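You operate a simulated robot arm through the tools that you are given. There is no shell and no other tool.

Carry out the task below with a simulated robot arm. There is one attempt and no reset: what you move stays moved.

JOB
Crimp the lugs on the yellow and the blue battery lead.
Fine: each in the crimper nest of its own colour, lever right down and back up; both leads return to their rests.

The check looks at the end state, three seconds after you hand in, the way a careful person would. Anything else that was tipped, shoved, dropped, spilled or broken makes it a failure.

ROBOT AND FRAMES
A 6-joint arm with a two-finger parallel gripper, fixed in place. Base frame: the origin is on the floor under the middle of its stand, x ahead of it, y to its left, z up; the work surface is at about z = 0.9. Readings come in m, degrees, newtons and seconds.
With the tool pointing down near the work surface it reaches from about 0.24 to 0.64 m from the base axis. Its first joint turns from -66.0 to 66.0 degrees. Payload 2.7 kg.
The TCP is the grasp point between the finger pads, 0.023 m short of the fingertips. In the tool frame z runs along the fingers and y along their closing line. Largest opening 0.094 m; finger width 0.038, thickness 0.01; the body of the gripper, 0.054 by 0.096 m, starts 0.039 m behind the TCP.
Orientation is that of the tool frame in the base frame, as a unit quaternion [w, x, y, z]. With the fingers straight down and closing along the base's y, the tool's x points along the base's -x, its y along +y and its z along -z.

CONTROLS
- The arm moves only by the tool jog_arm. Its argument "plan" is a list of rows, each an object of numbers (a shift or turn left out is 0, a gripper value left out holds the last): "x", "y", "z": the shift along the base's x, y, z in units of 40 mm (1.0 is 40 mm); "wx", "wy", "wz": the turn, a rotation vector about the base's x, y, z in units of 5 degrees (1.0 is 5 degrees); "hand": the finger opening in m, from 0 to 0.094. In form: [{"x": .., "y": .., "z": .., "wx": .., "wy": .., "wz": .., "hand": ..}, ...]. A call has 1 to 20 rows; each row shifts and turns the commanded pose from where the row before left it. A call with a number of a shift or a turn outside -1 to 1 is refused whole. A row lasts 0.2 s, in which the tool goes at most 0.05 m and 8.6 degrees; a call with a longer step from one row to the next is refused whole, and so is a gripper value outside its range. Where a pose cannot be reached the arm comes as near as it can. A force on the tool above 60 N (or 10 N above the force at the start of the call, whichever is more), or a blocked arm, ends the call early, and 0.2 s more pass. Each finger travels about 0.045 m/s and halts on what it meets, pressing with about 32 N; the grip force reading is that of the motor and also rises with nothing between the fingers. The clock runs only during rows and for 0.2 s after the last one: add rows that do not move to give the fingers time. The reply holds the time, the measured pose of the TCP, the force on the tool along the base axes, the opening and the grip force, in the units named above and with some noise, with the torque about the TCP (base axes, N m) and any sound that the robot's microphone picked up.
- Cameras (640 x 400 px; columns grow to the right, rows downward): "scene" is fixed at [0.0658, -0.4194, 1.4283]; the picture's right is [0.87, -0.48, 0.00], its down [-0.16, -0.29, -0.94] and it looks along [0.46, 0.83, -0.33] (base axes); focal length 355 px, centre (320, 200). "wrist" rides on the gripper at [0.086, 0.016, -0.074] in the tool frame; the picture's right is [-0.18, 0.98, 0.00], its down [-0.58, -0.11, -0.81] and it looks along [-0.79, -0.15, 0.59] (tool axes); focal length 243 px, centre (320, 200). There is no depth. A picture from a camera that has moved, and an enlarged one, comes with that camera's place and axes in the base frame and with its lens.
- get_image(camera): a new picture of that camera. The clock stands still meanwhile.
- inspect(camera, box): a new picture of the part [left, top, right, bottom] of that camera's present view, enlarged. The clock stands still meanwhile.
- job_done(): hands the job in; it is judged then, once.

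Places have to be worked out from the pictures, the camera data and where the tool is seen. Open the gripper and draw the arm clear of the work before you hand the job in, unless the task says otherwise.

The tools are called after "Request:" as name(argument=value, ...) on one line, values as JSON. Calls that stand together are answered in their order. jog_arm: Moves the arm, as the interface text tells. Its arguments: {"type":"object","properties":{"plan":{"type":"array","items":{"type":"object","properties":{"x":{"type":"number"},"y":{"type":"number"},"z":{"type":"number"},"wx":{"type":"number"},"wy":{"type":"number"},"wz":{"type":"number"},"hand":{"type":"number"}}}}},"required":["plan"]} The other tools are called the same way: get_image (camera) takes a picture; inspect (camera, box) takes an enlarged picture of a part of a camera's view; job_done () hands the job in.

At the start:

```text
clock: 0.0
position: [0.3327, 0.1326, 1.3075]
orientation: [0.0, -0.001, 1.0, 0.0]
force: [0.2, -0.6, 0.3]
ft_torque: [0.03, -0.01, 0.01]
width: 0.094
grasp_force: 0.0
```

scene: 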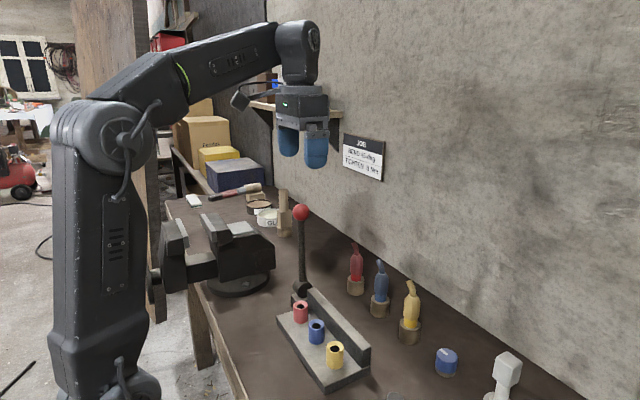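
wrist: 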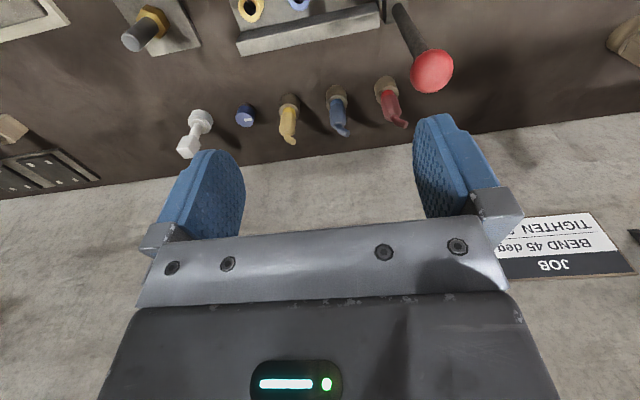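

I'll start by enlarging the area with the leads, nests and lever to work out where things are.

Request:
inspect(camera="scene", box=[260, 190, 480, 400])

Request:
inspect(camera="wrist", box=[100, 0, 480, 200])

Request:
inspect(camera="scene", box=[330, 120, 400, 190])

```text
1.90 times, centred on (370, 295) of scene
camera zoom: at [0.0658, -0.4194, 1.4283], right [0.87, -0.48, 0.0], down [-0.16, -0.29, -0.94], along [0.46, 0.83, -0.33], focal length 677 px, centre (225, 19)
```

zoom: 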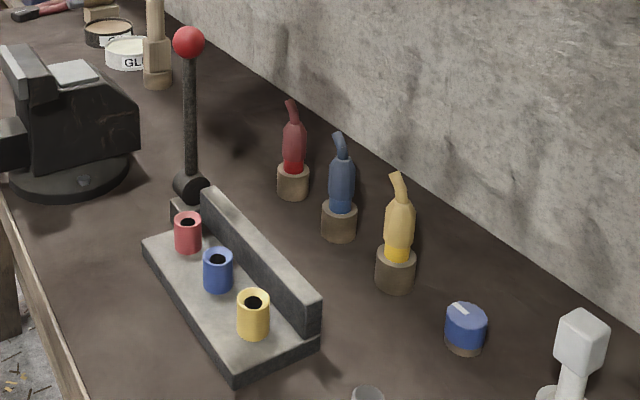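

```text
1.68 times, centred on (290, 100) of wrist
camera zoom: at [0.2475, 0.1475, 1.3828], right [0.18, 0.98, 0.0], down [0.58, -0.11, 0.81], along [0.79, -0.15, -0.59], focal length 409 px, centre (370, 368)
```

zoom: 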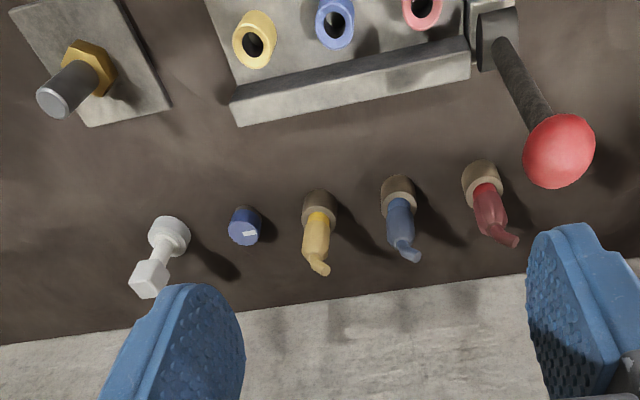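

```text
5.71 times, centred on (365, 155) of scene
camera zoom: at [0.0658, -0.4194, 1.4283], right [0.87, -0.48, 0.0], down [-0.16, -0.29, -0.94], along [0.46, 0.83, -0.33], focal length 2030 px, centre (63, 457)
```

zoom: 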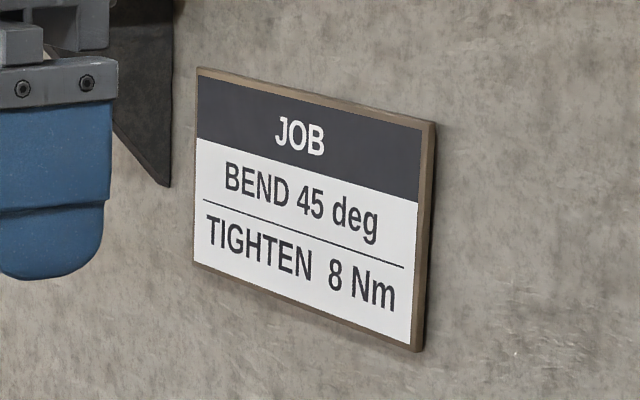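

The job sheet on the wall concerns other work, and I only need the crimping. I put the leads at x≈0.52 (yellow y≈0.03, blue y≈0.13) and the nests at x≈0.343 (yellow y≈0.03, blue y≈0.10). The lever ball is near (0.38, 0.23, 1.145). I'll move back and lower for a closer wrist view.

Request:
jog_arm(plan=[{"x": -0.44, "y": -0.2, "z": -0.8}, {"x": -0.44, "y": -0.2, "z": -0.8}, {"x": -0.44, "y": -0.2, "z": -0.8}, {"x": -0.44, "y": -0.2, "z": -0.8}, {"x": 0, "y": 0, "z": 0}])

Request:
get_image(camera="wrist")

Request:
get_image(camera="scene")

```text
clock: 1.2
position: [0.2615, 0.0998, 1.1788]
orientation: [0.0, 0.001, 1.0, 0.001]
force: [0.2, 0.2, -0.1]
ft_torque: [0.01, 0.01, -0.01]
width: 0.094
grasp_force: 0.0
```

```text
taken
camera wrist: at [0.1766, 0.115, 1.2544], right [0.18, 0.98, 0.0], down [0.58, -0.11, 0.81], along [0.79, -0.15, -0.59], focal length 243 px, centre (320, 200)
```

wrist: 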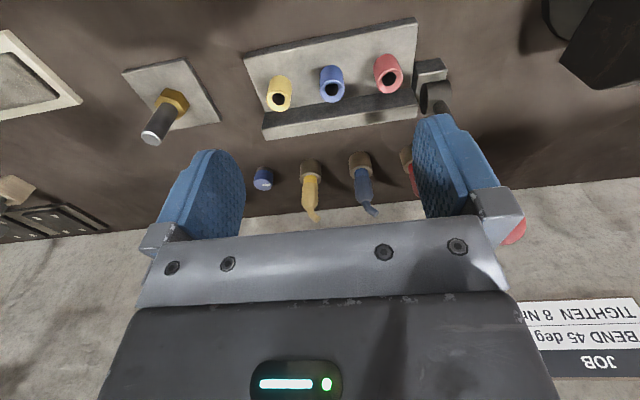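

```text
taken
```

scene: 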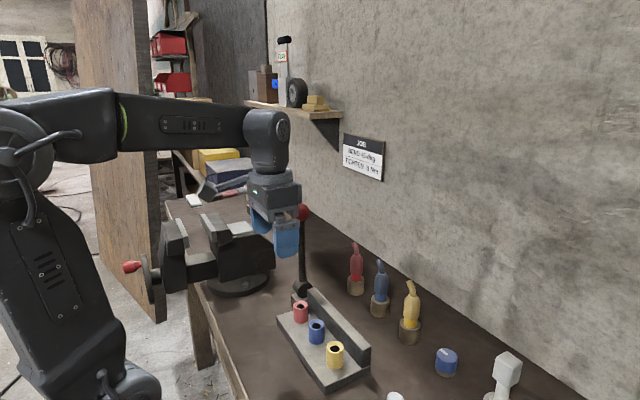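

Now I'll zoom into the nests, lever pivot and leads from this nearer viewpoint.

Request:
inspect(camera="wrist", box=[230, 0, 460, 145])

Request:
inspect(camera="wrist", box=[240, 120, 440, 245])

Request:
inspect(camera="scene", box=[260, 260, 400, 400])

Request:
inspect(camera="scene", box=[330, 230, 450, 360])

```text
2.76 times, centred on (345, 72) of wrist
camera zoom: at [0.1766, 0.115, 1.2544], right [0.18, 0.98, 0.0], down [0.58, -0.11, 0.81], along [0.79, -0.15, -0.59], focal length 669 px, centre (251, 552)
```

zoom: 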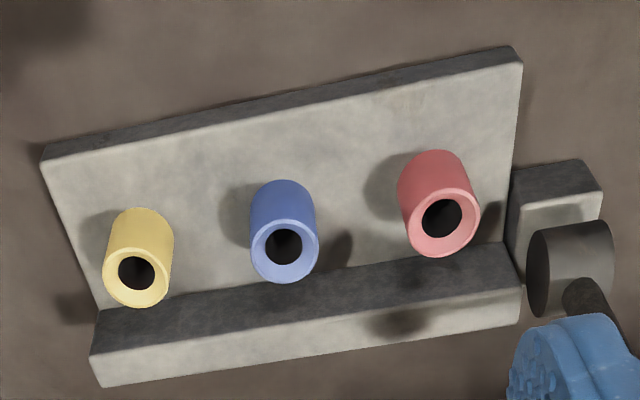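

```text
3.20 times, centred on (340, 182) of wrist
camera zoom: at [0.1766, 0.115, 1.2544], right [0.18, 0.98, 0.0], down [0.58, -0.11, 0.81], along [0.79, -0.15, -0.59], focal length 776 px, centre (256, 256)
```

zoom: 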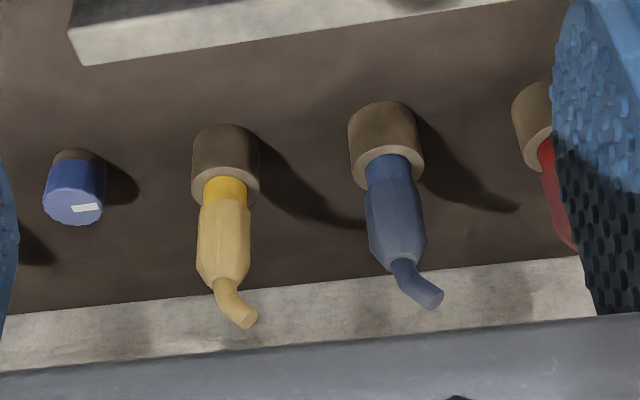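

```text
2.86 times, centred on (330, 330) of scene
camera zoom: at [0.0657, -0.4194, 1.4283], right [0.87, -0.48, 0.0], down [-0.16, -0.29, -0.94], along [0.46, 0.83, -0.33], focal length 1015 px, centre (291, -171)
```

zoom: 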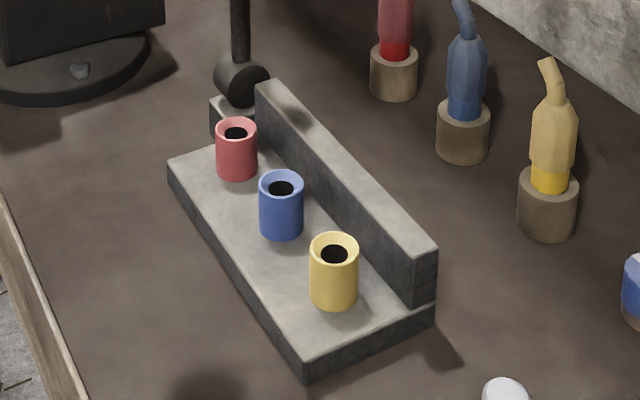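

```text
3.08 times, centred on (390, 295) of scene
camera zoom: at [0.0657, -0.4194, 1.4283], right [0.87, -0.48, 0.0], down [-0.16, -0.29, -0.94], along [0.46, 0.83, -0.33], focal length 1093 px, centre (105, -92)
```

zoom: 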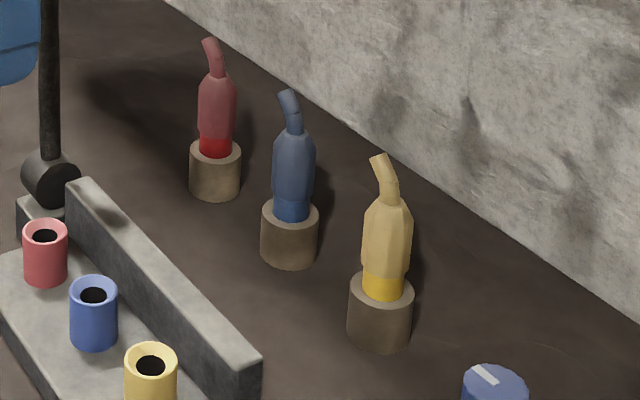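

The drum's axis runs along y, so the lever swings in the x–z plane and has to come down toward the robot. Refined positions: yellow lead axis (0.526, 0.029), blue (0.527, 0.128), rest rims z≈0.94, and body tops z≈1.01. The tails bend toward +y and reach z≈1.035. Nests: yellow (0.345, 0.027), blue (0.345, 0.099), rims z≈0.957. I'll turn the gripper 90° so it closes along x, away from the tails, and hover over the yellow lead.

Request:
jog_arm(plan=[{"x": 0.367, "y": -0.098, "z": -0.05, "wz": 1}, {"x": 0.367, "y": -0.098, "z": -0.05, "wz": 1}, {"x": 0.367, "y": -0.098, "z": -0.05, "wz": 1}, {"x": 0.367, "y": -0.098, "z": -0.05, "wz": 1}, {"x": 0.367, "y": -0.098, "z": -0.05, "wz": 1}, {"x": 0.367, "y": -0.098, "z": -0.05, "wz": 1}, {"x": 0.367, "y": -0.098, "z": -0.05, "wz": 1}, {"x": 0.367, "y": -0.098, "z": -0.05, "wz": 1}, {"x": 0.367, "y": -0.098, "z": -0.05, "wz": 1}, {"x": 0.367, "y": -0.098, "z": -0.05, "wz": 1}, {"x": 0.367, "y": -0.098, "z": -0.05, "wz": 1}, {"x": 0.367, "y": -0.098, "z": -0.05, "wz": 1}, {"x": 0.367, "y": -0.098, "z": -0.05, "wz": 1}, {"x": 0.367, "y": -0.098, "z": -0.05, "wz": 1}, {"x": 0.367, "y": -0.098, "z": -0.05, "wz": 1}, {"x": 0.367, "y": -0.098, "z": -0.05, "wz": 1}, {"x": 0.367, "y": -0.098, "z": -0.05, "wz": 1}, {"x": 0.367, "y": -0.098, "z": -0.05, "wz": 1}, {}])

Request:
get_image(camera="wrist")

Request:
get_image(camera="scene")

```text
clock: 5.2
position: [0.5272, 0.0299, 1.1455]
orientation: [0.0, -0.706, 0.708, 0.0]
force: [-0.4, -0.2, -0.3]
ft_torque: [0.0, -0.01, 0.01]
width: 0.0941
grasp_force: 0.0
```

```text
taken
camera wrist: at [0.5121, -0.0569, 1.2199], right [-0.98, 0.18, 0.0], down [0.11, 0.58, 0.81], along [0.15, 0.79, -0.59], focal length 243 px, centre (320, 200)
```

wrist: 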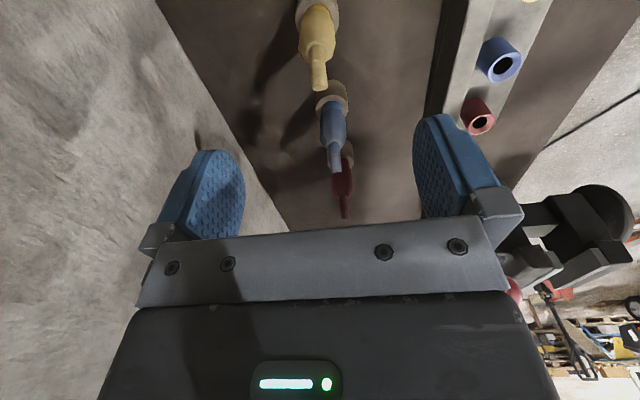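

```text
taken
```

scene: 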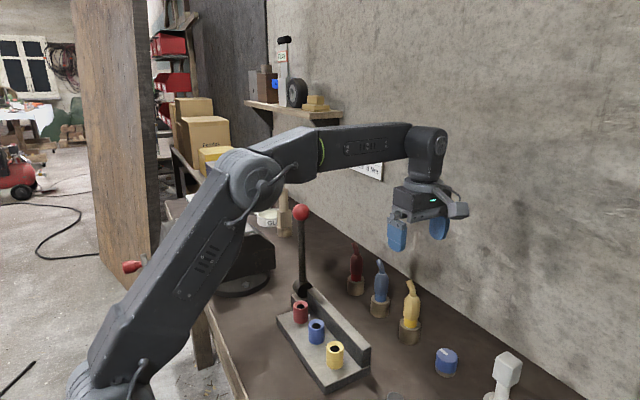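

Hovering above the yellow lead with the fingers closing along x. I'll zoom in to refine its axis relative to the gripper.

Request:
inspect(camera="wrist", box=[240, 0, 430, 120])

Request:
inspect(camera="scene", box=[370, 200, 480, 360])

```text
3.33 times, centred on (335, 60) of wrist
camera zoom: at [0.5121, -0.0569, 1.2199], right [-0.98, 0.18, 0.0], down [0.11, 0.58, 0.81], along [0.15, 0.79, -0.59], focal length 809 px, centre (270, 667)
```

zoom: 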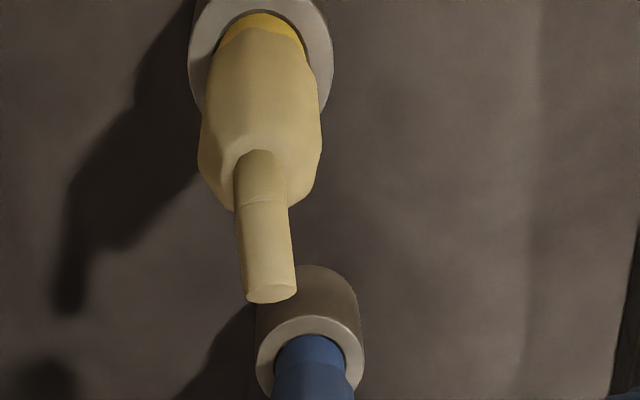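

```text
2.50 times, centred on (425, 280) of scene
camera zoom: at [0.0658, -0.4194, 1.4283], right [0.87, -0.48, 0.0], down [-0.16, -0.29, -0.94], along [0.46, 0.83, -0.33], focal length 888 px, centre (58, 0)
```

zoom: 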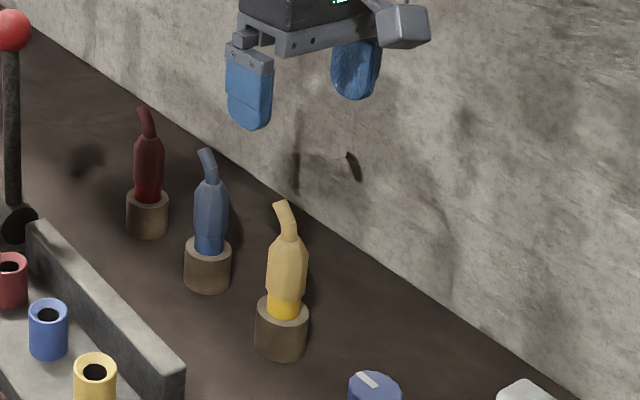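

Yellow body axis refines to about (0.529, 0.029), body Ø≈32 mm, straight part z≈0.957–0.993. The palm must stay above the tail tip at z≈1.036, so I'll descend to TCP z≈1.005 with fingers open and check.

Request:
jog_arm(plan=[{"x": 0.05, "y": -0.02, "z": -0.7}, {"z": -0.7}, {"z": -0.7}, {"z": -0.7}, {"z": -0.5}, {"z": -0.21}, {}])

Request:
inspect(camera="scene", box=[360, 210, 480, 350])

Request:
get_image(camera="wrist")

```text
clock: 6.8
position: [0.5296, 0.0291, 1.0029]
orientation: [0.001, -0.707, 0.707, 0.0]
force: [-0.3, -0.1, 0.3]
ft_torque: [0.0, -0.01, 0.0]
width: 0.0941
grasp_force: 0.1
```

```text
2.86 times, centred on (420, 280) of scene
camera zoom: at [0.0658, -0.4194, 1.4283], right [0.87, -0.48, 0.0], down [-0.16, -0.29, -0.94], along [0.46, 0.83, -0.33], focal length 1015 px, centre (34, -29)
```

zoom: 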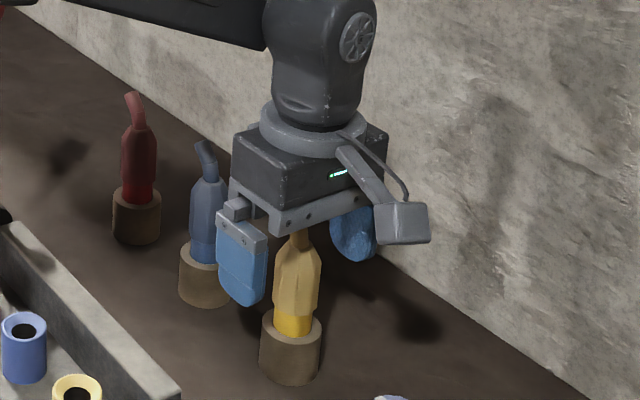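

```text
taken
camera wrist: at [0.5139, -0.0579, 1.0779], right [-0.98, 0.18, 0.0], down [0.11, 0.58, 0.81], along [0.15, 0.79, -0.59], focal length 243 px, centre (320, 200)
```

wrist: 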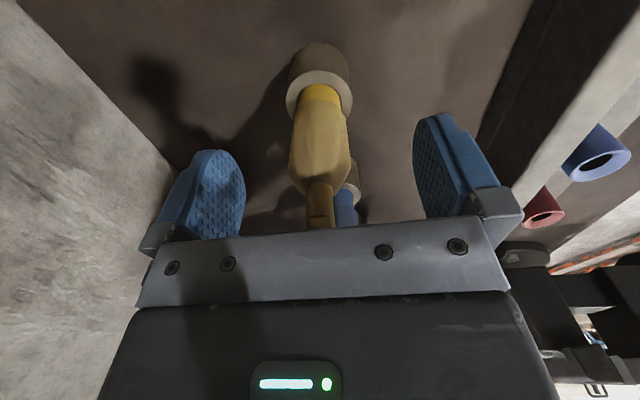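

No contact so far, and the lead sits between the open fingers. I'll close on the body now.

Request:
jog_arm(plan=[{"hand": 0.02}, {}, {}, {}, {}, {}, {}])

Request:
inspect(camera="scene", box=[360, 210, 480, 350])

```text
clock: 8.4
position: [0.5288, 0.0296, 1.0031]
orientation: [0.001, -0.707, 0.707, 0.0]
force: [0.1, 0.0, -0.4]
ft_torque: [-0.03, 0.04, -0.03]
width: 0.0263
grasp_force: 32.1
```

```text
2.86 times, centred on (420, 280) of scene
camera zoom: at [0.0657, -0.4194, 1.4283], right [0.87, -0.48, 0.0], down [-0.16, -0.29, -0.94], along [0.46, 0.83, -0.33], focal length 1015 px, centre (34, -29)
```

zoom: 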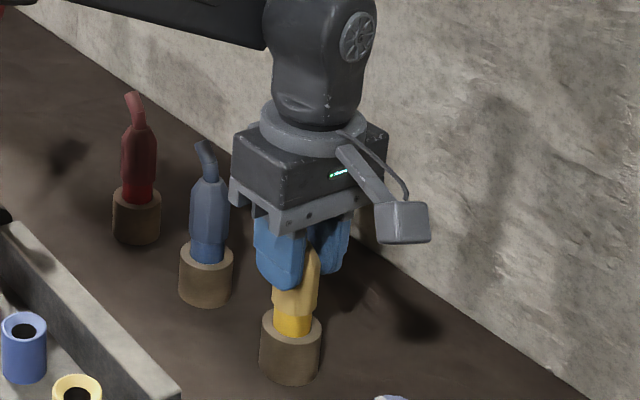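

Gripped at 26 mm wide with 32 N. I'll lift slowly by about 70 mm and look at the lug end.

Request:
jog_arm(plan=[{"z": 0.2}, {"z": 0.3}, {"z": 0.4}, {"z": 0.5}, {"z": 0.5}, {}])

Request:
inspect(camera="scene", box=[360, 190, 480, 350])

Request:
get_image(camera="wrist")

```text
clock: 9.8
position: [0.5298, 0.0294, 1.0805]
orientation: [0.0, 0.707, -0.707, 0.0]
force: [-0.2, -0.1, -0.7]
ft_torque: [0.0, -0.01, -0.02]
width: 0.0265
grasp_force: 31.8
```

```text
2.50 times, centred on (420, 270) of scene
camera zoom: at [0.0658, -0.4194, 1.4283], right [0.87, -0.48, 0.0], down [-0.16, -0.29, -0.94], along [0.46, 0.83, -0.33], focal length 888 px, centre (70, 25)
```

zoom: 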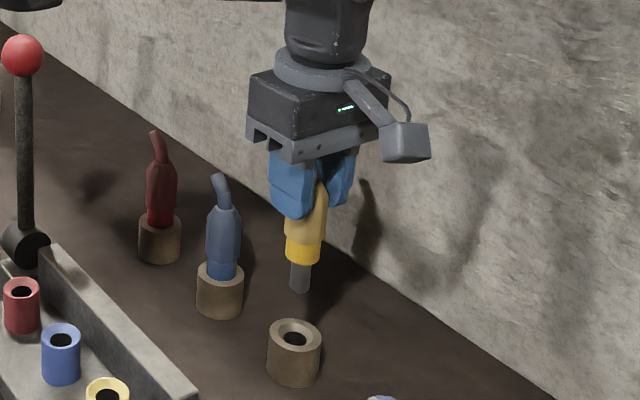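

```text
taken
camera wrist: at [0.5134, -0.0574, 1.1558], right [-0.98, 0.18, 0.0], down [0.11, 0.58, 0.81], along [0.15, 0.79, -0.59], focal length 243 px, centre (320, 200)
```

wrist: 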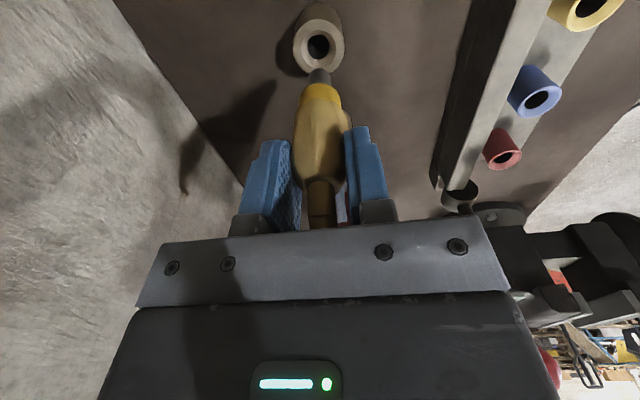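

The lead came out cleanly. A grey lug pin sits below the yellow band, and the rest has a chamfered hole. I'll zoom in to measure the pin and check that it hangs straight.

Request:
inspect(camera="scene", box=[410, 245, 470, 350])

Request:
inspect(camera="wrist", box=[260, 0, 400, 100])

```text
3.81 times, centred on (440, 298) of scene
camera zoom: at [0.0658, -0.4194, 1.4283], right [0.87, -0.48, 0.0], down [-0.16, -0.29, -0.94], along [0.46, 0.83, -0.33], focal length 1353 px, centre (-137, -171)
```

zoom: 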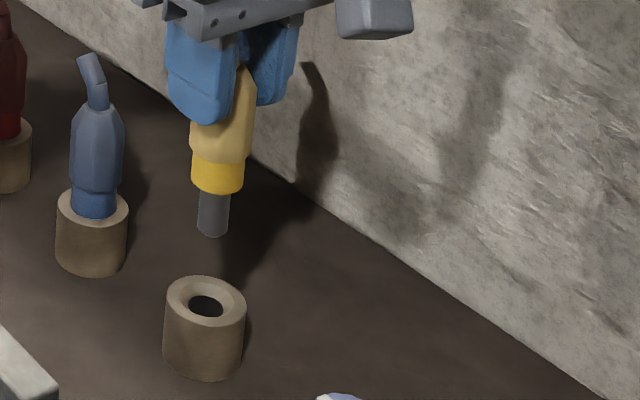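

```text
4.00 times, centred on (330, 50) of wrist
camera zoom: at [0.5134, -0.0574, 1.1558], right [-0.98, 0.18, 0.0], down [0.11, 0.58, 0.81], along [0.15, 0.79, -0.59], focal length 970 px, centre (280, 800)
```

zoom: 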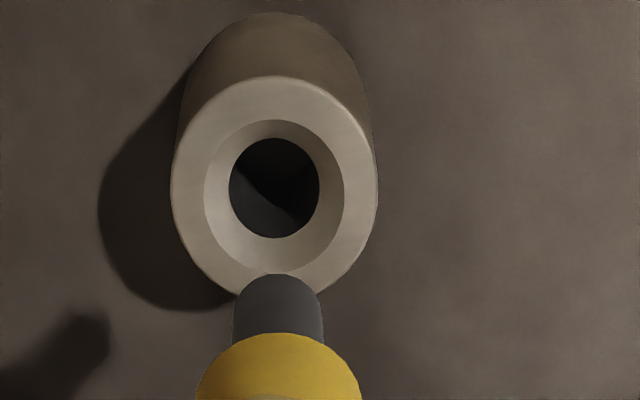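

The pin is about 16 mm in diameter and 34 mm long, with its end ≈0.1025 m below the TCP. The nest bore is ≈17.5 mm and chamfered. I'll carry the lead high over the bar to a hover above the yellow nest and align it by eye from there.

Request:
jog_arm(plan=[{"z": 0.5}, {"x": -0.6, "y": 0}, {"x": -0.9}, {"x": -0.9}, {"x": -0.9}, {"x": -0.8, "y": -0.05}, {"x": -0.52}, {}, {}])

Request:
get_image(camera="wrist")

Request:
inspect(camera="scene", box=[270, 230, 400, 390])

```text
clock: 11.8
position: [0.3439, 0.0261, 1.0998]
orientation: [0.0, 0.707, -0.707, 0.001]
force: [0.0, 0.8, -1.0]
ft_torque: [-0.01, 0.0, 0.01]
width: 0.0261
grasp_force: 31.5
```

```text
taken
camera wrist: at [0.328, -0.061, 1.1743], right [-0.98, 0.18, 0.0], down [0.11, 0.58, 0.81], along [0.15, 0.79, -0.59], focal length 243 px, centre (320, 200)
```

wrist: 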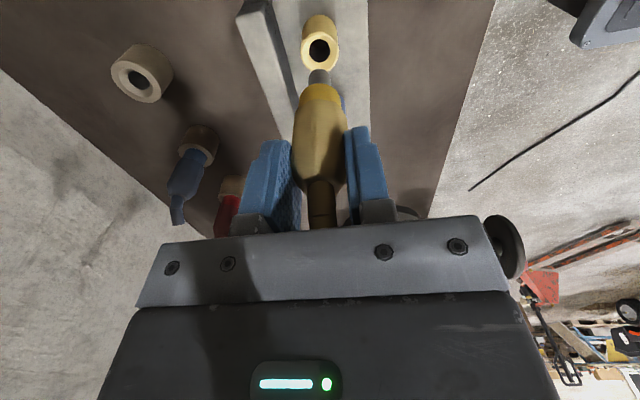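

```text
2.50 times, centred on (335, 310) of scene
camera zoom: at [0.0658, -0.4194, 1.4283], right [0.87, -0.48, 0.0], down [-0.16, -0.29, -0.94], along [0.46, 0.83, -0.33], focal length 888 px, centre (282, -75)
```

zoom: 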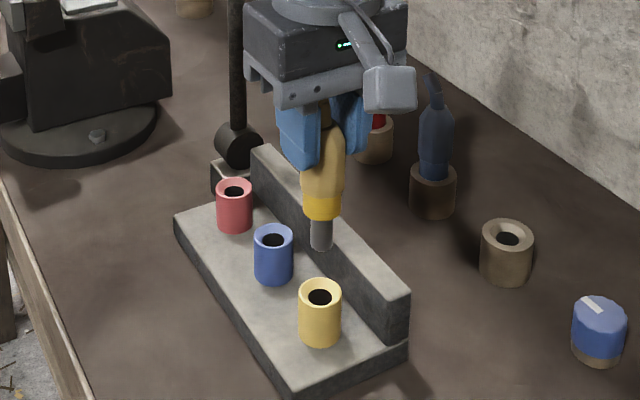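

It is hovering roughly over the yellow nest. I'll lower to TCP z≈1.075 and zoom both cameras to check alignment.

Request:
jog_arm(plan=[{"z": -0.3}, {"z": -0.3}, {}])

Request:
inspect(camera="wrist", box=[270, 0, 370, 120])

Request:
inspect(camera="scene", box=[300, 290, 370, 380])

```text
clock: 12.6
position: [0.3438, 0.0267, 1.0756]
orientation: [0.0, -0.707, 0.707, 0.0]
force: [0.0, -0.1, -1.5]
ft_torque: [-0.01, -0.01, -0.02]
width: 0.0262
grasp_force: 31.6
```

```text
3.33 times, centred on (320, 60) of wrist
camera zoom: at [0.3282, -0.0604, 1.1503], right [-0.98, 0.18, 0.0], down [0.11, 0.58, 0.81], along [0.15, 0.79, -0.59], focal length 809 px, centre (320, 667)
```

zoom: 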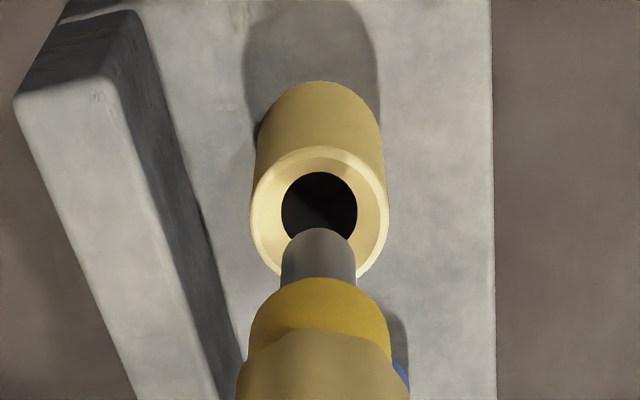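

```text
4.44 times, centred on (335, 335) of scene
camera zoom: at [0.0658, -0.4194, 1.4283], right [0.87, -0.48, 0.0], down [-0.16, -0.29, -0.94], along [0.46, 0.83, -0.33], focal length 1579 px, centre (253, -400)
```

zoom: 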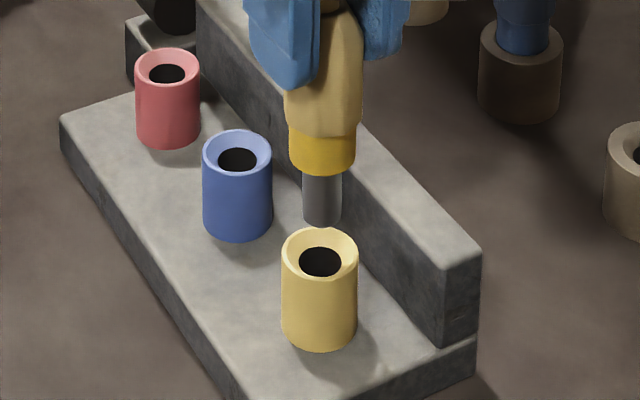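

Both views show the pin aligned with the yellow nest to within about 0.5 mm sideways, but y is less well determined. I'll lower 13 mm so the pin end is just above the rim and re-check.

Request:
jog_arm(plan=[{"z": -0.16}, {"z": -0.16}, {}])

Request:
inspect(camera="wrist", box=[280, 10, 360, 110])

Request:
inspect(camera="scene", box=[310, 310, 360, 375])

```text
clock: 13.4
position: [0.3445, 0.0262, 1.0627]
orientation: [0.0, -0.707, 0.708, 0.0]
force: [0.2, 0.1, 0.3]
ft_torque: [0.02, -0.02, 0.01]
width: 0.0264
grasp_force: 31.8
```

```text
4.00 times, centred on (320, 60) of wrist
camera zoom: at [0.3287, -0.0602, 1.138], right [-0.98, 0.18, 0.0], down [0.11, 0.58, 0.81], along [0.15, 0.79, -0.59], focal length 970 px, centre (320, 760)
```

zoom: 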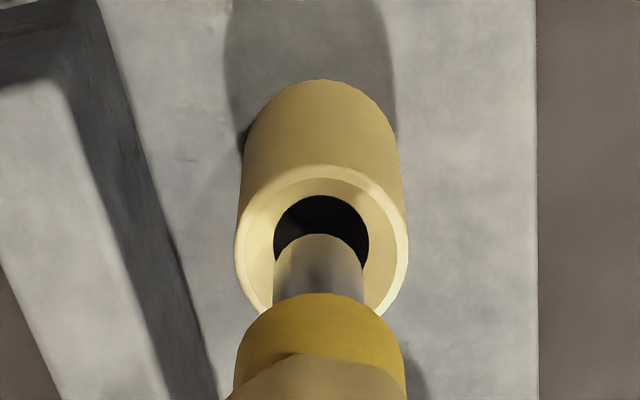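

```text
6.15 times, centred on (335, 342) of scene
camera zoom: at [0.0658, -0.4194, 1.4283], right [0.87, -0.48, 0.0], down [-0.16, -0.29, -0.94], along [0.46, 0.83, -0.33], focal length 2186 px, centre (228, -677)
```

zoom: 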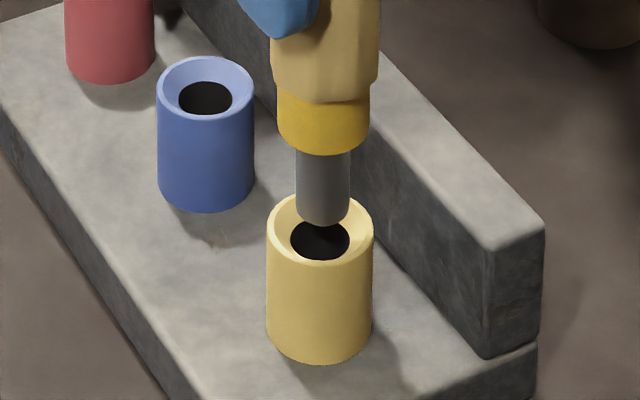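

In both views the pin is only about 0.5 mm off in +x and is just above the bore, inside the chamfer's range. I'll nudge x by -0.5 mm and lower gently 12 mm, watching the force.

Request:
jog_arm(plan=[{"x": -0.013, "z": -0.06}, {"z": -0.08}, {"z": -0.08}, {"z": -0.08}, {}])

Request:
inspect(camera="scene", box=[310, 310, 360, 375])

Request:
inspect(camera="wrist", box=[280, 10, 360, 110])

```text
clock: 14.6
position: [0.3435, 0.0266, 1.0494]
orientation: [0.0, -0.707, 0.707, 0.0]
force: [-0.4, -0.1, -1.0]
ft_torque: [0.0, 0.0, 0.01]
width: 0.0262
grasp_force: 32.3
```

```text
6.15 times, centred on (335, 342) of scene
camera zoom: at [0.0658, -0.4194, 1.4283], right [0.87, -0.48, 0.0], down [-0.16, -0.29, -0.94], along [0.46, 0.83, -0.33], focal length 2186 px, centre (228, -677)
```

zoom: 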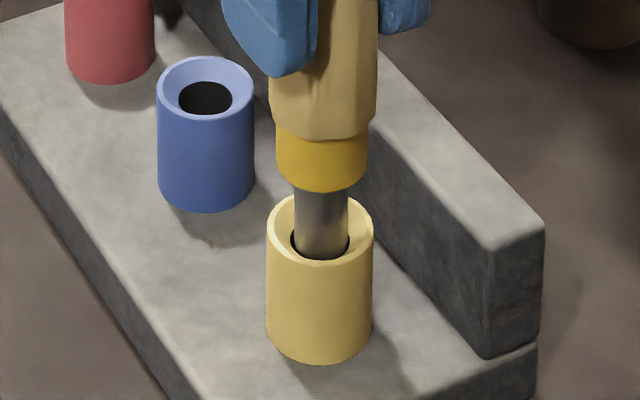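

```text
4.00 times, centred on (320, 60) of wrist
camera zoom: at [0.3281, -0.0604, 1.1254], right [-0.98, 0.18, 0.0], down [0.11, 0.58, 0.81], along [0.15, 0.79, -0.59], focal length 970 px, centre (320, 760)
```

zoom: 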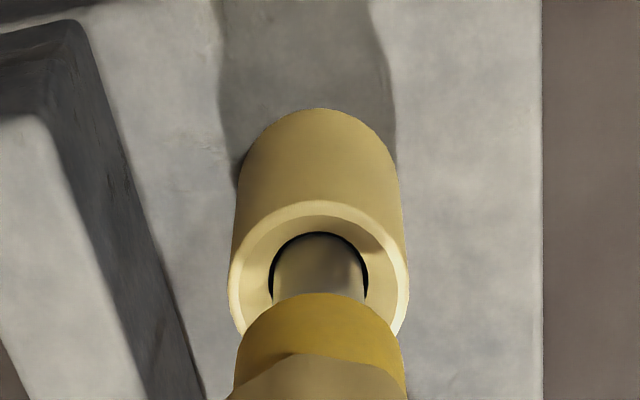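

The pin has entered the bore with an even gap all round and no force. I'll continue down slowly.

Request:
jog_arm(plan=[{"z": -0.1}, {"z": -0.1}, {"z": -0.1}, {"z": -0.1}, {"z": -0.1}, {"z": -0.08}, {}])

Request:
inspect(camera="scene", box=[300, 290, 370, 380])

```text
clock: 16.2
position: [0.3434, 0.0277, 1.0282]
orientation: [-0.001, -0.707, 0.707, -0.001]
force: [0.4, 0.3, -1.2]
ft_torque: [-0.04, -0.03, -0.02]
width: 0.0262
grasp_force: 32.4
```

```text
4.44 times, centred on (335, 335) of scene
camera zoom: at [0.0658, -0.4194, 1.4283], right [0.87, -0.48, 0.0], down [-0.16, -0.29, -0.94], along [0.46, 0.83, -0.33], focal length 1579 px, centre (253, -400)
```

zoom: 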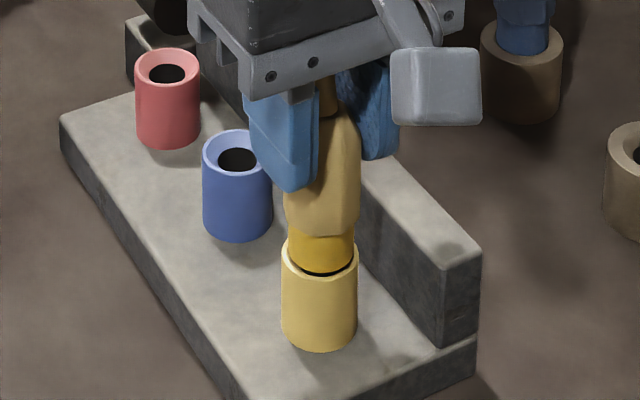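

Nearly seated: the band is just above the nest rim and there is still no force. I'll take a few more 2 mm steps.

Request:
jog_arm(plan=[{"z": -0.05}, {"z": -0.05}, {"z": -0.04}, {}])

Request:
inspect(camera="scene", box=[310, 310, 360, 375])

```text
clock: 17.2
position: [0.3449, 0.0267, 1.022]
orientation: [-0.002, 0.707, -0.707, 0.001]
force: [-7.7, -0.3, 35.0]
ft_torque: [0.01, 0.21, -0.02]
width: 0.0268
grasp_force: 32.4
```

```text
6.15 times, centred on (335, 342) of scene
camera zoom: at [0.0652, -0.4194, 1.4283], right [0.87, -0.48, 0.0], down [-0.16, -0.29, -0.94], along [0.46, 0.83, -0.33], focal length 2186 px, centre (228, -677)
```

zoom: 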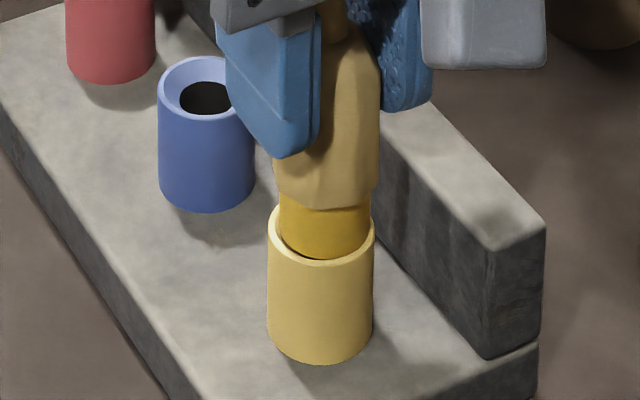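

It has contacted at 35 N and the shoulder is seated in the chamfer. I'll ease up 1.5 mm to relieve the load before releasing.

Request:
jog_arm(plan=[{"z": 0.035}, {}])

```text
clock: 17.8
position: [0.3459, 0.0278, 1.0227]
orientation: [0.001, 0.707, -0.707, 0.0]
force: [0.9, -2.7, 18.8]
ft_torque: [-0.18, -0.22, -0.06]
width: 0.0265
grasp_force: 31.8
```

There is still 19 N downward, so I'll ease up another 1 mm.

Request:
jog_arm(plan=[{"z": 0.03}, {}])

```text
clock: 18.4
position: [0.3434, 0.0273, 1.0219]
orientation: [-0.001, -0.706, 0.708, 0.001]
force: [0.8, 0.0, -0.4]
ft_torque: [-0.02, -0.07, -0.02]
width: 0.0267
grasp_force: 31.8
```

The load is relieved. I'll open the fingers to 60 mm, which clears the bar since the tips are at z≈1.0.

Request:
jog_arm(plan=[{"hand": 0.06}, {}, {}, {}])

Request:
inspect(camera="scene", box=[290, 270, 380, 380])

Request:
get_image(camera="wrist")

```text
clock: 19.4
position: [0.3458, 0.0275, 1.0228]
orientation: [-0.001, 0.707, -0.707, 0.0]
force: [-0.6, -0.5, 0.0]
ft_torque: [0.0, 0.02, -0.01]
width: 0.06
grasp_force: 0.1
```

```text
3.64 times, centred on (335, 325) of scene
camera zoom: at [0.0658, -0.4194, 1.4283], right [0.87, -0.48, 0.0], down [-0.16, -0.29, -0.94], along [0.46, 0.83, -0.33], focal length 1292 px, centre (266, -254)
```

zoom: 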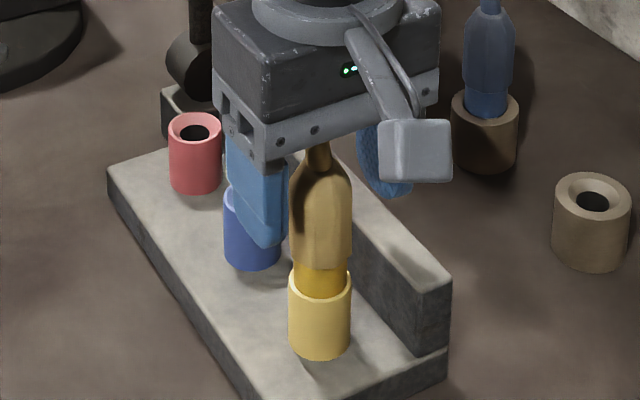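

```text
taken
camera wrist: at [0.3291, -0.06, 1.0989], right [-0.98, 0.18, 0.0], down [0.11, 0.58, 0.81], along [0.15, 0.79, -0.59], focal length 243 px, centre (320, 200)
```

wrist: 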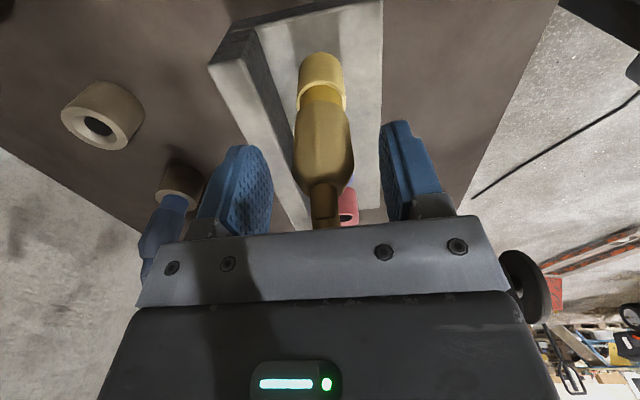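

The yellow lead stands upright in the yellow nest. I'll retreat straight up, then turn the gripper back to close along y while moving to a viewpoint near the lever ball.

Request:
jog_arm(plan=[{"z": 0.5}, {"z": 0.9}, {"z": 0.9}, {"z": 0.9}, {"z": 0.9}, {"z": 0.9}, {"z": 0.6}, {}])

Request:
jog_arm(plan=[{"x": -0.06, "y": 0.2, "wz": -1}, {"x": -0.06, "y": 0.2, "wz": -1}, {"x": -0.06, "y": 0.2, "wz": -1}, {"x": -0.06, "y": 0.2, "wz": -1}, {"x": -0.06, "y": 0.2, "wz": -1}, {"x": -0.06, "y": 0.2, "wz": -1}, {"x": -0.06, "y": 0.2, "wz": -1}, {"x": -0.06, "y": 0.2, "wz": -1}, {"x": -0.06, "y": 0.2, "wz": -1}, {"x": -0.06, "y": 0.2, "wz": -1}, {"x": -0.06, "y": 0.2, "wz": -1}, {"x": -0.06, "y": 0.2, "wz": -1}, {"x": -0.06, "y": 0.2, "wz": -1}, {"x": -0.06, "y": 0.2, "wz": -1}, {"x": -0.06, "y": 0.2, "wz": -1}, {"x": -0.06, "y": 0.2, "wz": -1}, {"x": -0.06, "y": 0.2, "wz": -1}, {"x": -0.06, "y": 0.2, "wz": -1}, {}])

Request:
get_image(camera="wrist")

Request:
get_image(camera="scene")

```text
clock: 21.2
position: [0.3451, 0.0274, 1.247]
orientation: [0.0, 0.707, -0.707, -0.001]
force: [-0.3, 0.2, 0.5]
ft_torque: [0.01, 0.01, 0.01]
width: 0.0599
grasp_force: 0.1
```

```text
clock: 25.2
position: [0.3009, 0.1709, 1.2479]
orientation: [0.0, 0.0, 1.0, 0.0]
force: [-0.5, 0.2, 0.7]
ft_torque: [-0.03, 0.02, -0.02]
width: 0.0599
grasp_force: 0.1
```

```text
taken
camera wrist: at [0.2154, 0.1866, 1.3226], right [0.19, 0.98, 0.0], down [0.58, -0.11, 0.81], along [0.79, -0.15, -0.59], focal length 243 px, centre (320, 200)
```

wrist: 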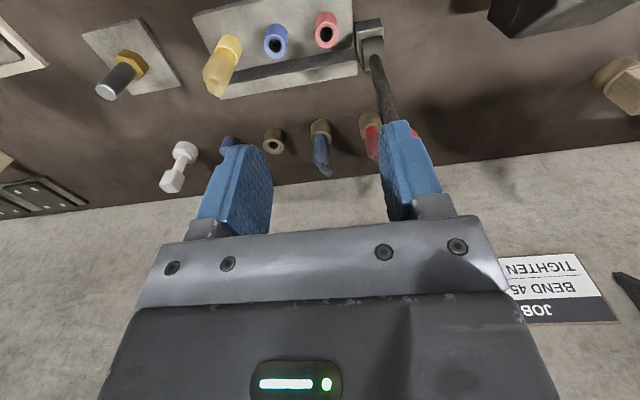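

```text
taken
```

scene: 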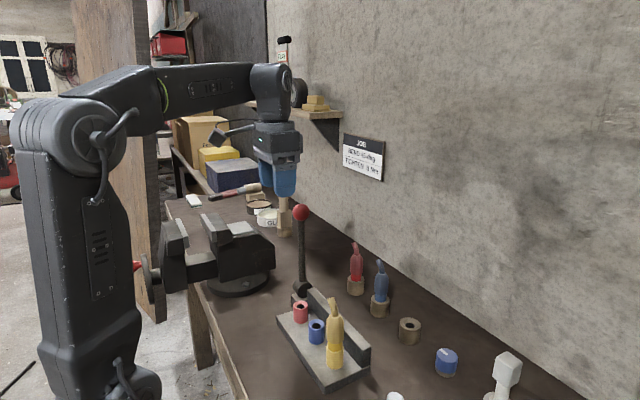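

The ball is hidden by the left finger from here. I'll open the fingers fully and shift to y≈0.232, still above and behind the ball, to see it between the fingers.

Request:
jog_arm(plan=[{"y": 0.5, "hand": 0.094}, {"y": 0.5}, {"y": 0.52}, {}, {}])

Request:
get_image(camera="wrist")

Request:
inspect(camera="scene", box=[140, 130, 340, 320])

```text
clock: 26.4
position: [0.3005, 0.2315, 1.2489]
orientation: [0.0, 0.001, 1.0, 0.0]
force: [-0.3, -0.6, -0.1]
ft_torque: [0.0, 0.03, 0.01]
width: 0.0942
grasp_force: 0.1
```

```text
taken
camera wrist: at [0.2147, 0.2469, 1.3241], right [0.18, 0.98, 0.0], down [0.58, -0.11, 0.81], along [0.79, -0.15, -0.59], focal length 243 px, centre (320, 200)
```

wrist: 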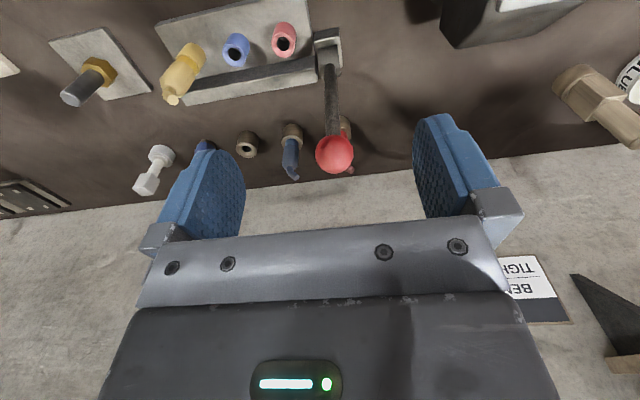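

```text
2.11 times, centred on (240, 225) of scene
camera zoom: at [0.0658, -0.4194, 1.4283], right [0.87, -0.48, 0.0], down [-0.16, -0.29, -0.94], along [0.46, 0.83, -0.33], focal length 748 px, centre (488, 147)
```

zoom: 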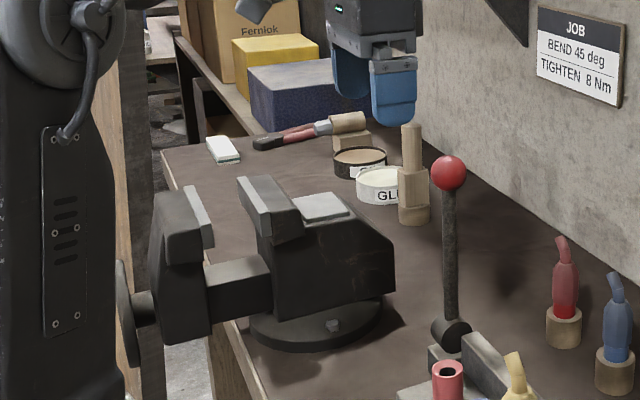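

Both cameras agree on the ball at (0.380, 0.231, 1.147), radius ≈18 mm. The vise's near face is at y≈0.37, leaving about 80 mm of clearance. I'll go forward above the ball, then down so the fingers straddle it.

Request:
jog_arm(plan=[{"x": 0.66}, {"x": 0.66}, {"x": 0.66}, {}, {"z": -0.7}, {"z": -0.7}, {"z": -0.7}, {"z": -0.45}, {}])

Request:
get_image(camera="wrist")

Request:
inspect(camera="scene", box=[240, 130, 360, 310])

```text
clock: 28.4
position: [0.3787, 0.2318, 1.1464]
orientation: [-0.001, 0.0, 1.0, 0.0]
force: [0.7, -0.2, -0.9]
ft_torque: [0.03, 0.0, 0.01]
width: 0.0939
grasp_force: 0.1
```

```text
taken
camera wrist: at [0.293, 0.2467, 1.2219], right [0.18, 0.98, 0.0], down [0.58, -0.11, 0.81], along [0.79, -0.15, -0.59], focal length 243 px, centre (320, 200)
```

wrist: 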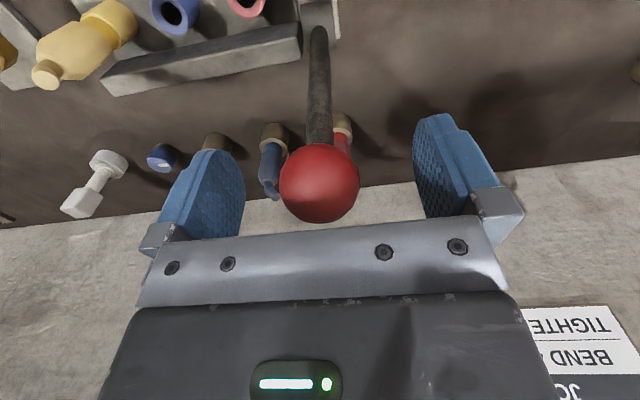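

```text
2.22 times, centred on (300, 220) of scene
camera zoom: at [0.0658, -0.4194, 1.4283], right [0.87, -0.48, 0.0], down [-0.16, -0.29, -0.94], along [0.46, 0.83, -0.33], focal length 789 px, centre (364, 156)
```

zoom: 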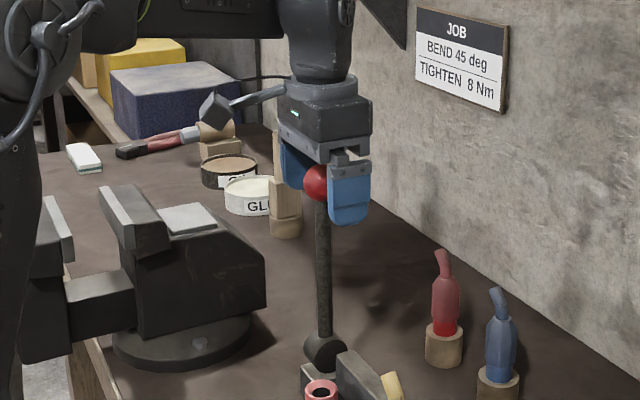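

The ball is centred between the fingers. Closing on it.

Request:
jog_arm(plan=[{"hand": 0.02}, {}, {}, {}, {}, {}])

Request:
inspect(camera="wrist", box=[160, 60, 480, 260])

```text
clock: 29.8
position: [0.3788, 0.2313, 1.1486]
orientation: [0.0, 0.001, 1.0, 0.0]
force: [-0.5, -2.3, 0.1]
ft_torque: [-0.02, -0.02, -0.03]
width: 0.0372
grasp_force: 45.2
```

```text
2.00 times, centred on (320, 160) of wrist
camera zoom: at [0.293, 0.2465, 1.2221], right [0.19, 0.98, 0.0], down [0.58, -0.11, 0.81], along [0.79, -0.15, -0.59], focal length 485 px, centre (320, 280)
```

zoom: 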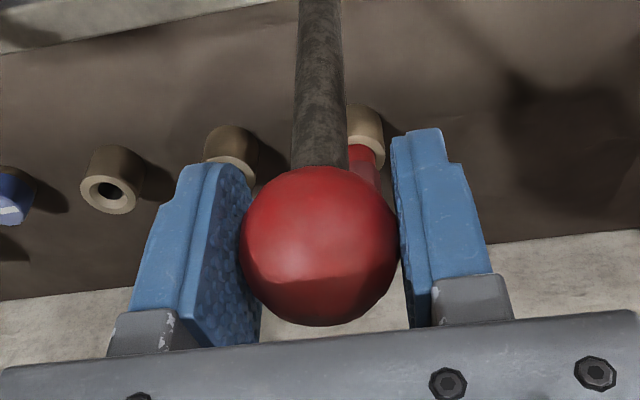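

Gripped on the ball (37 mm wide). I'll pull it toward the robot along an arc about the pivot (0.378, 0.231, 0.955), starting with 10° to feel the direction and force.

Request:
jog_arm(plan=[{"x": -0.2, "z": -0.004}, {"x": -0.218, "z": -0.014}, {"x": -0.2, "z": -0.022}, {"x": -0.2145, "z": -0.033}])

Request:
get_image(camera="scene")

```text
clock: 30.8
position: [0.3472, 0.2309, 1.144]
orientation: [0.001, -0.001, 1.0, 0.0]
force: [7.1, -10.7, 7.0]
ft_torque: [-0.01, -1.31, 0.02]
width: 0.0372
grasp_force: 45.0
```

```text
taken
```

scene: 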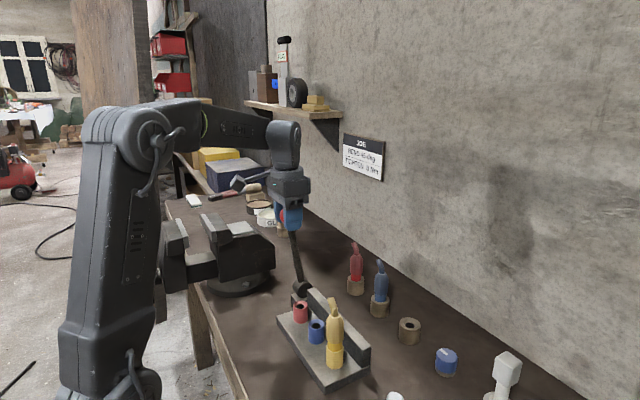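

The lever follows toward the robot with only a few newtons. I'll continue the arc from 10° to 40°.

Request:
jog_arm(plan=[{"x": -0.205, "z": -0.04}, {"x": -0.205, "z": -0.05}, {"x": -0.2, "z": -0.06}, {"x": -0.2, "z": -0.0675}, {"x": -0.1925, "z": -0.076}, {"x": -0.1925, "z": -0.084}, {"x": -0.1875, "z": -0.0925}, {"x": -0.185, "z": -0.1}, {"x": -0.1775, "z": -0.11}, {"x": -0.175, "z": -0.115}, {"x": -0.168, "z": -0.125}, {"x": -0.1645, "z": -0.13}])

Request:
get_image(camera="scene")

Request:
get_image(camera="wrist")

```text
clock: 33.4
position: [0.2585, 0.2312, 1.1019]
orientation: [0.0, 0.0, 1.0, 0.0]
force: [2.7, -15.7, 13.5]
ft_torque: [0.07, -1.27, 0.01]
width: 0.0374
grasp_force: 44.8
```

```text
taken
```

scene: 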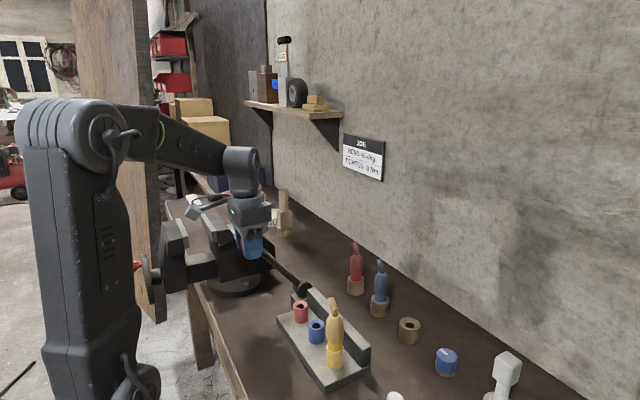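

```text
taken
camera wrist: at [0.1714, 0.2465, 1.1764], right [0.18, 0.98, 0.0], down [0.58, -0.11, 0.81], along [0.79, -0.15, -0.59], focal length 243 px, centre (320, 200)
```

wrist: 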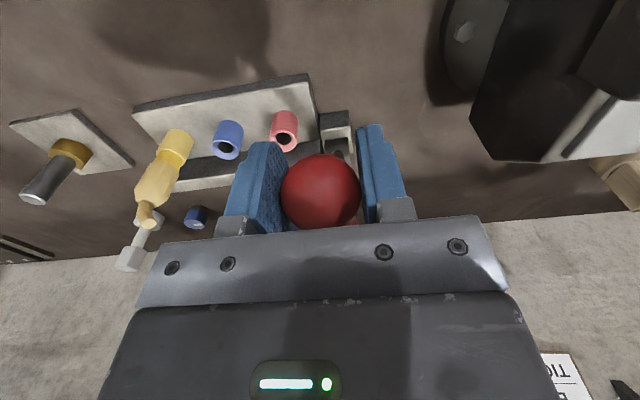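

It's following well. There's a -15 N side load, so I'll drift y by about -1 mm while continuing from 40° to 65°.

Request:
jog_arm(plan=[{"x": -0.1575, "y": -0.012, "z": -0.139}, {"x": -0.1525, "y": -0.012, "z": -0.1435}, {"x": -0.145, "z": -0.1525}, {"x": -0.1375, "z": -0.1575}, {"x": -0.131, "z": -0.164}, {"x": -0.124, "z": -0.1685}, {"x": -0.116, "z": -0.1745}, {"x": -0.109, "z": -0.178}, {"x": -0.1, "z": -0.184}, {"x": -0.0925, "z": -0.1885}])

Request:
get_image(camera="scene")

Request:
get_image(camera="wrist")

```text
clock: 35.6
position: [0.2088, 0.2312, 1.0376]
orientation: [0.004, 0.0, 1.0, 0.002]
force: [14.0, -13.4, 39.6]
ft_torque: [0.09, -0.05, -0.02]
width: 0.0376
grasp_force: 45.2
```

```text
taken
```

scene: 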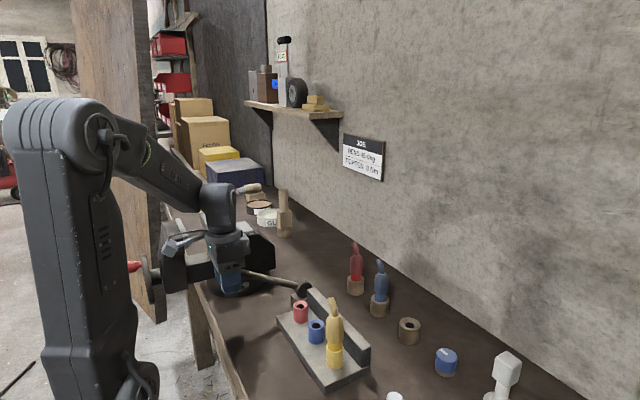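

```text
taken
camera wrist: at [0.1218, 0.2462, 1.1122], right [0.18, 0.98, 0.0], down [0.58, -0.11, 0.81], along [0.8, -0.15, -0.59], focal length 243 px, centre (320, 200)
```

wrist: 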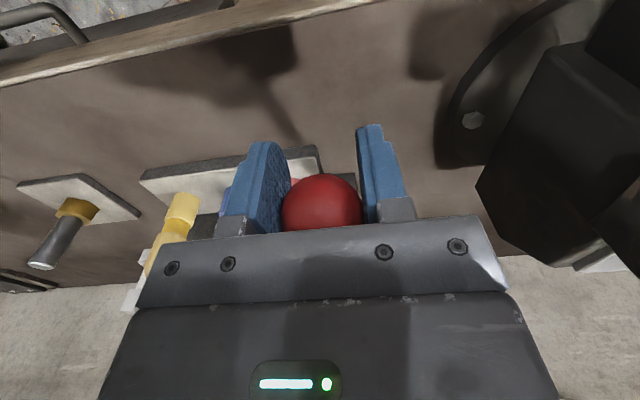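

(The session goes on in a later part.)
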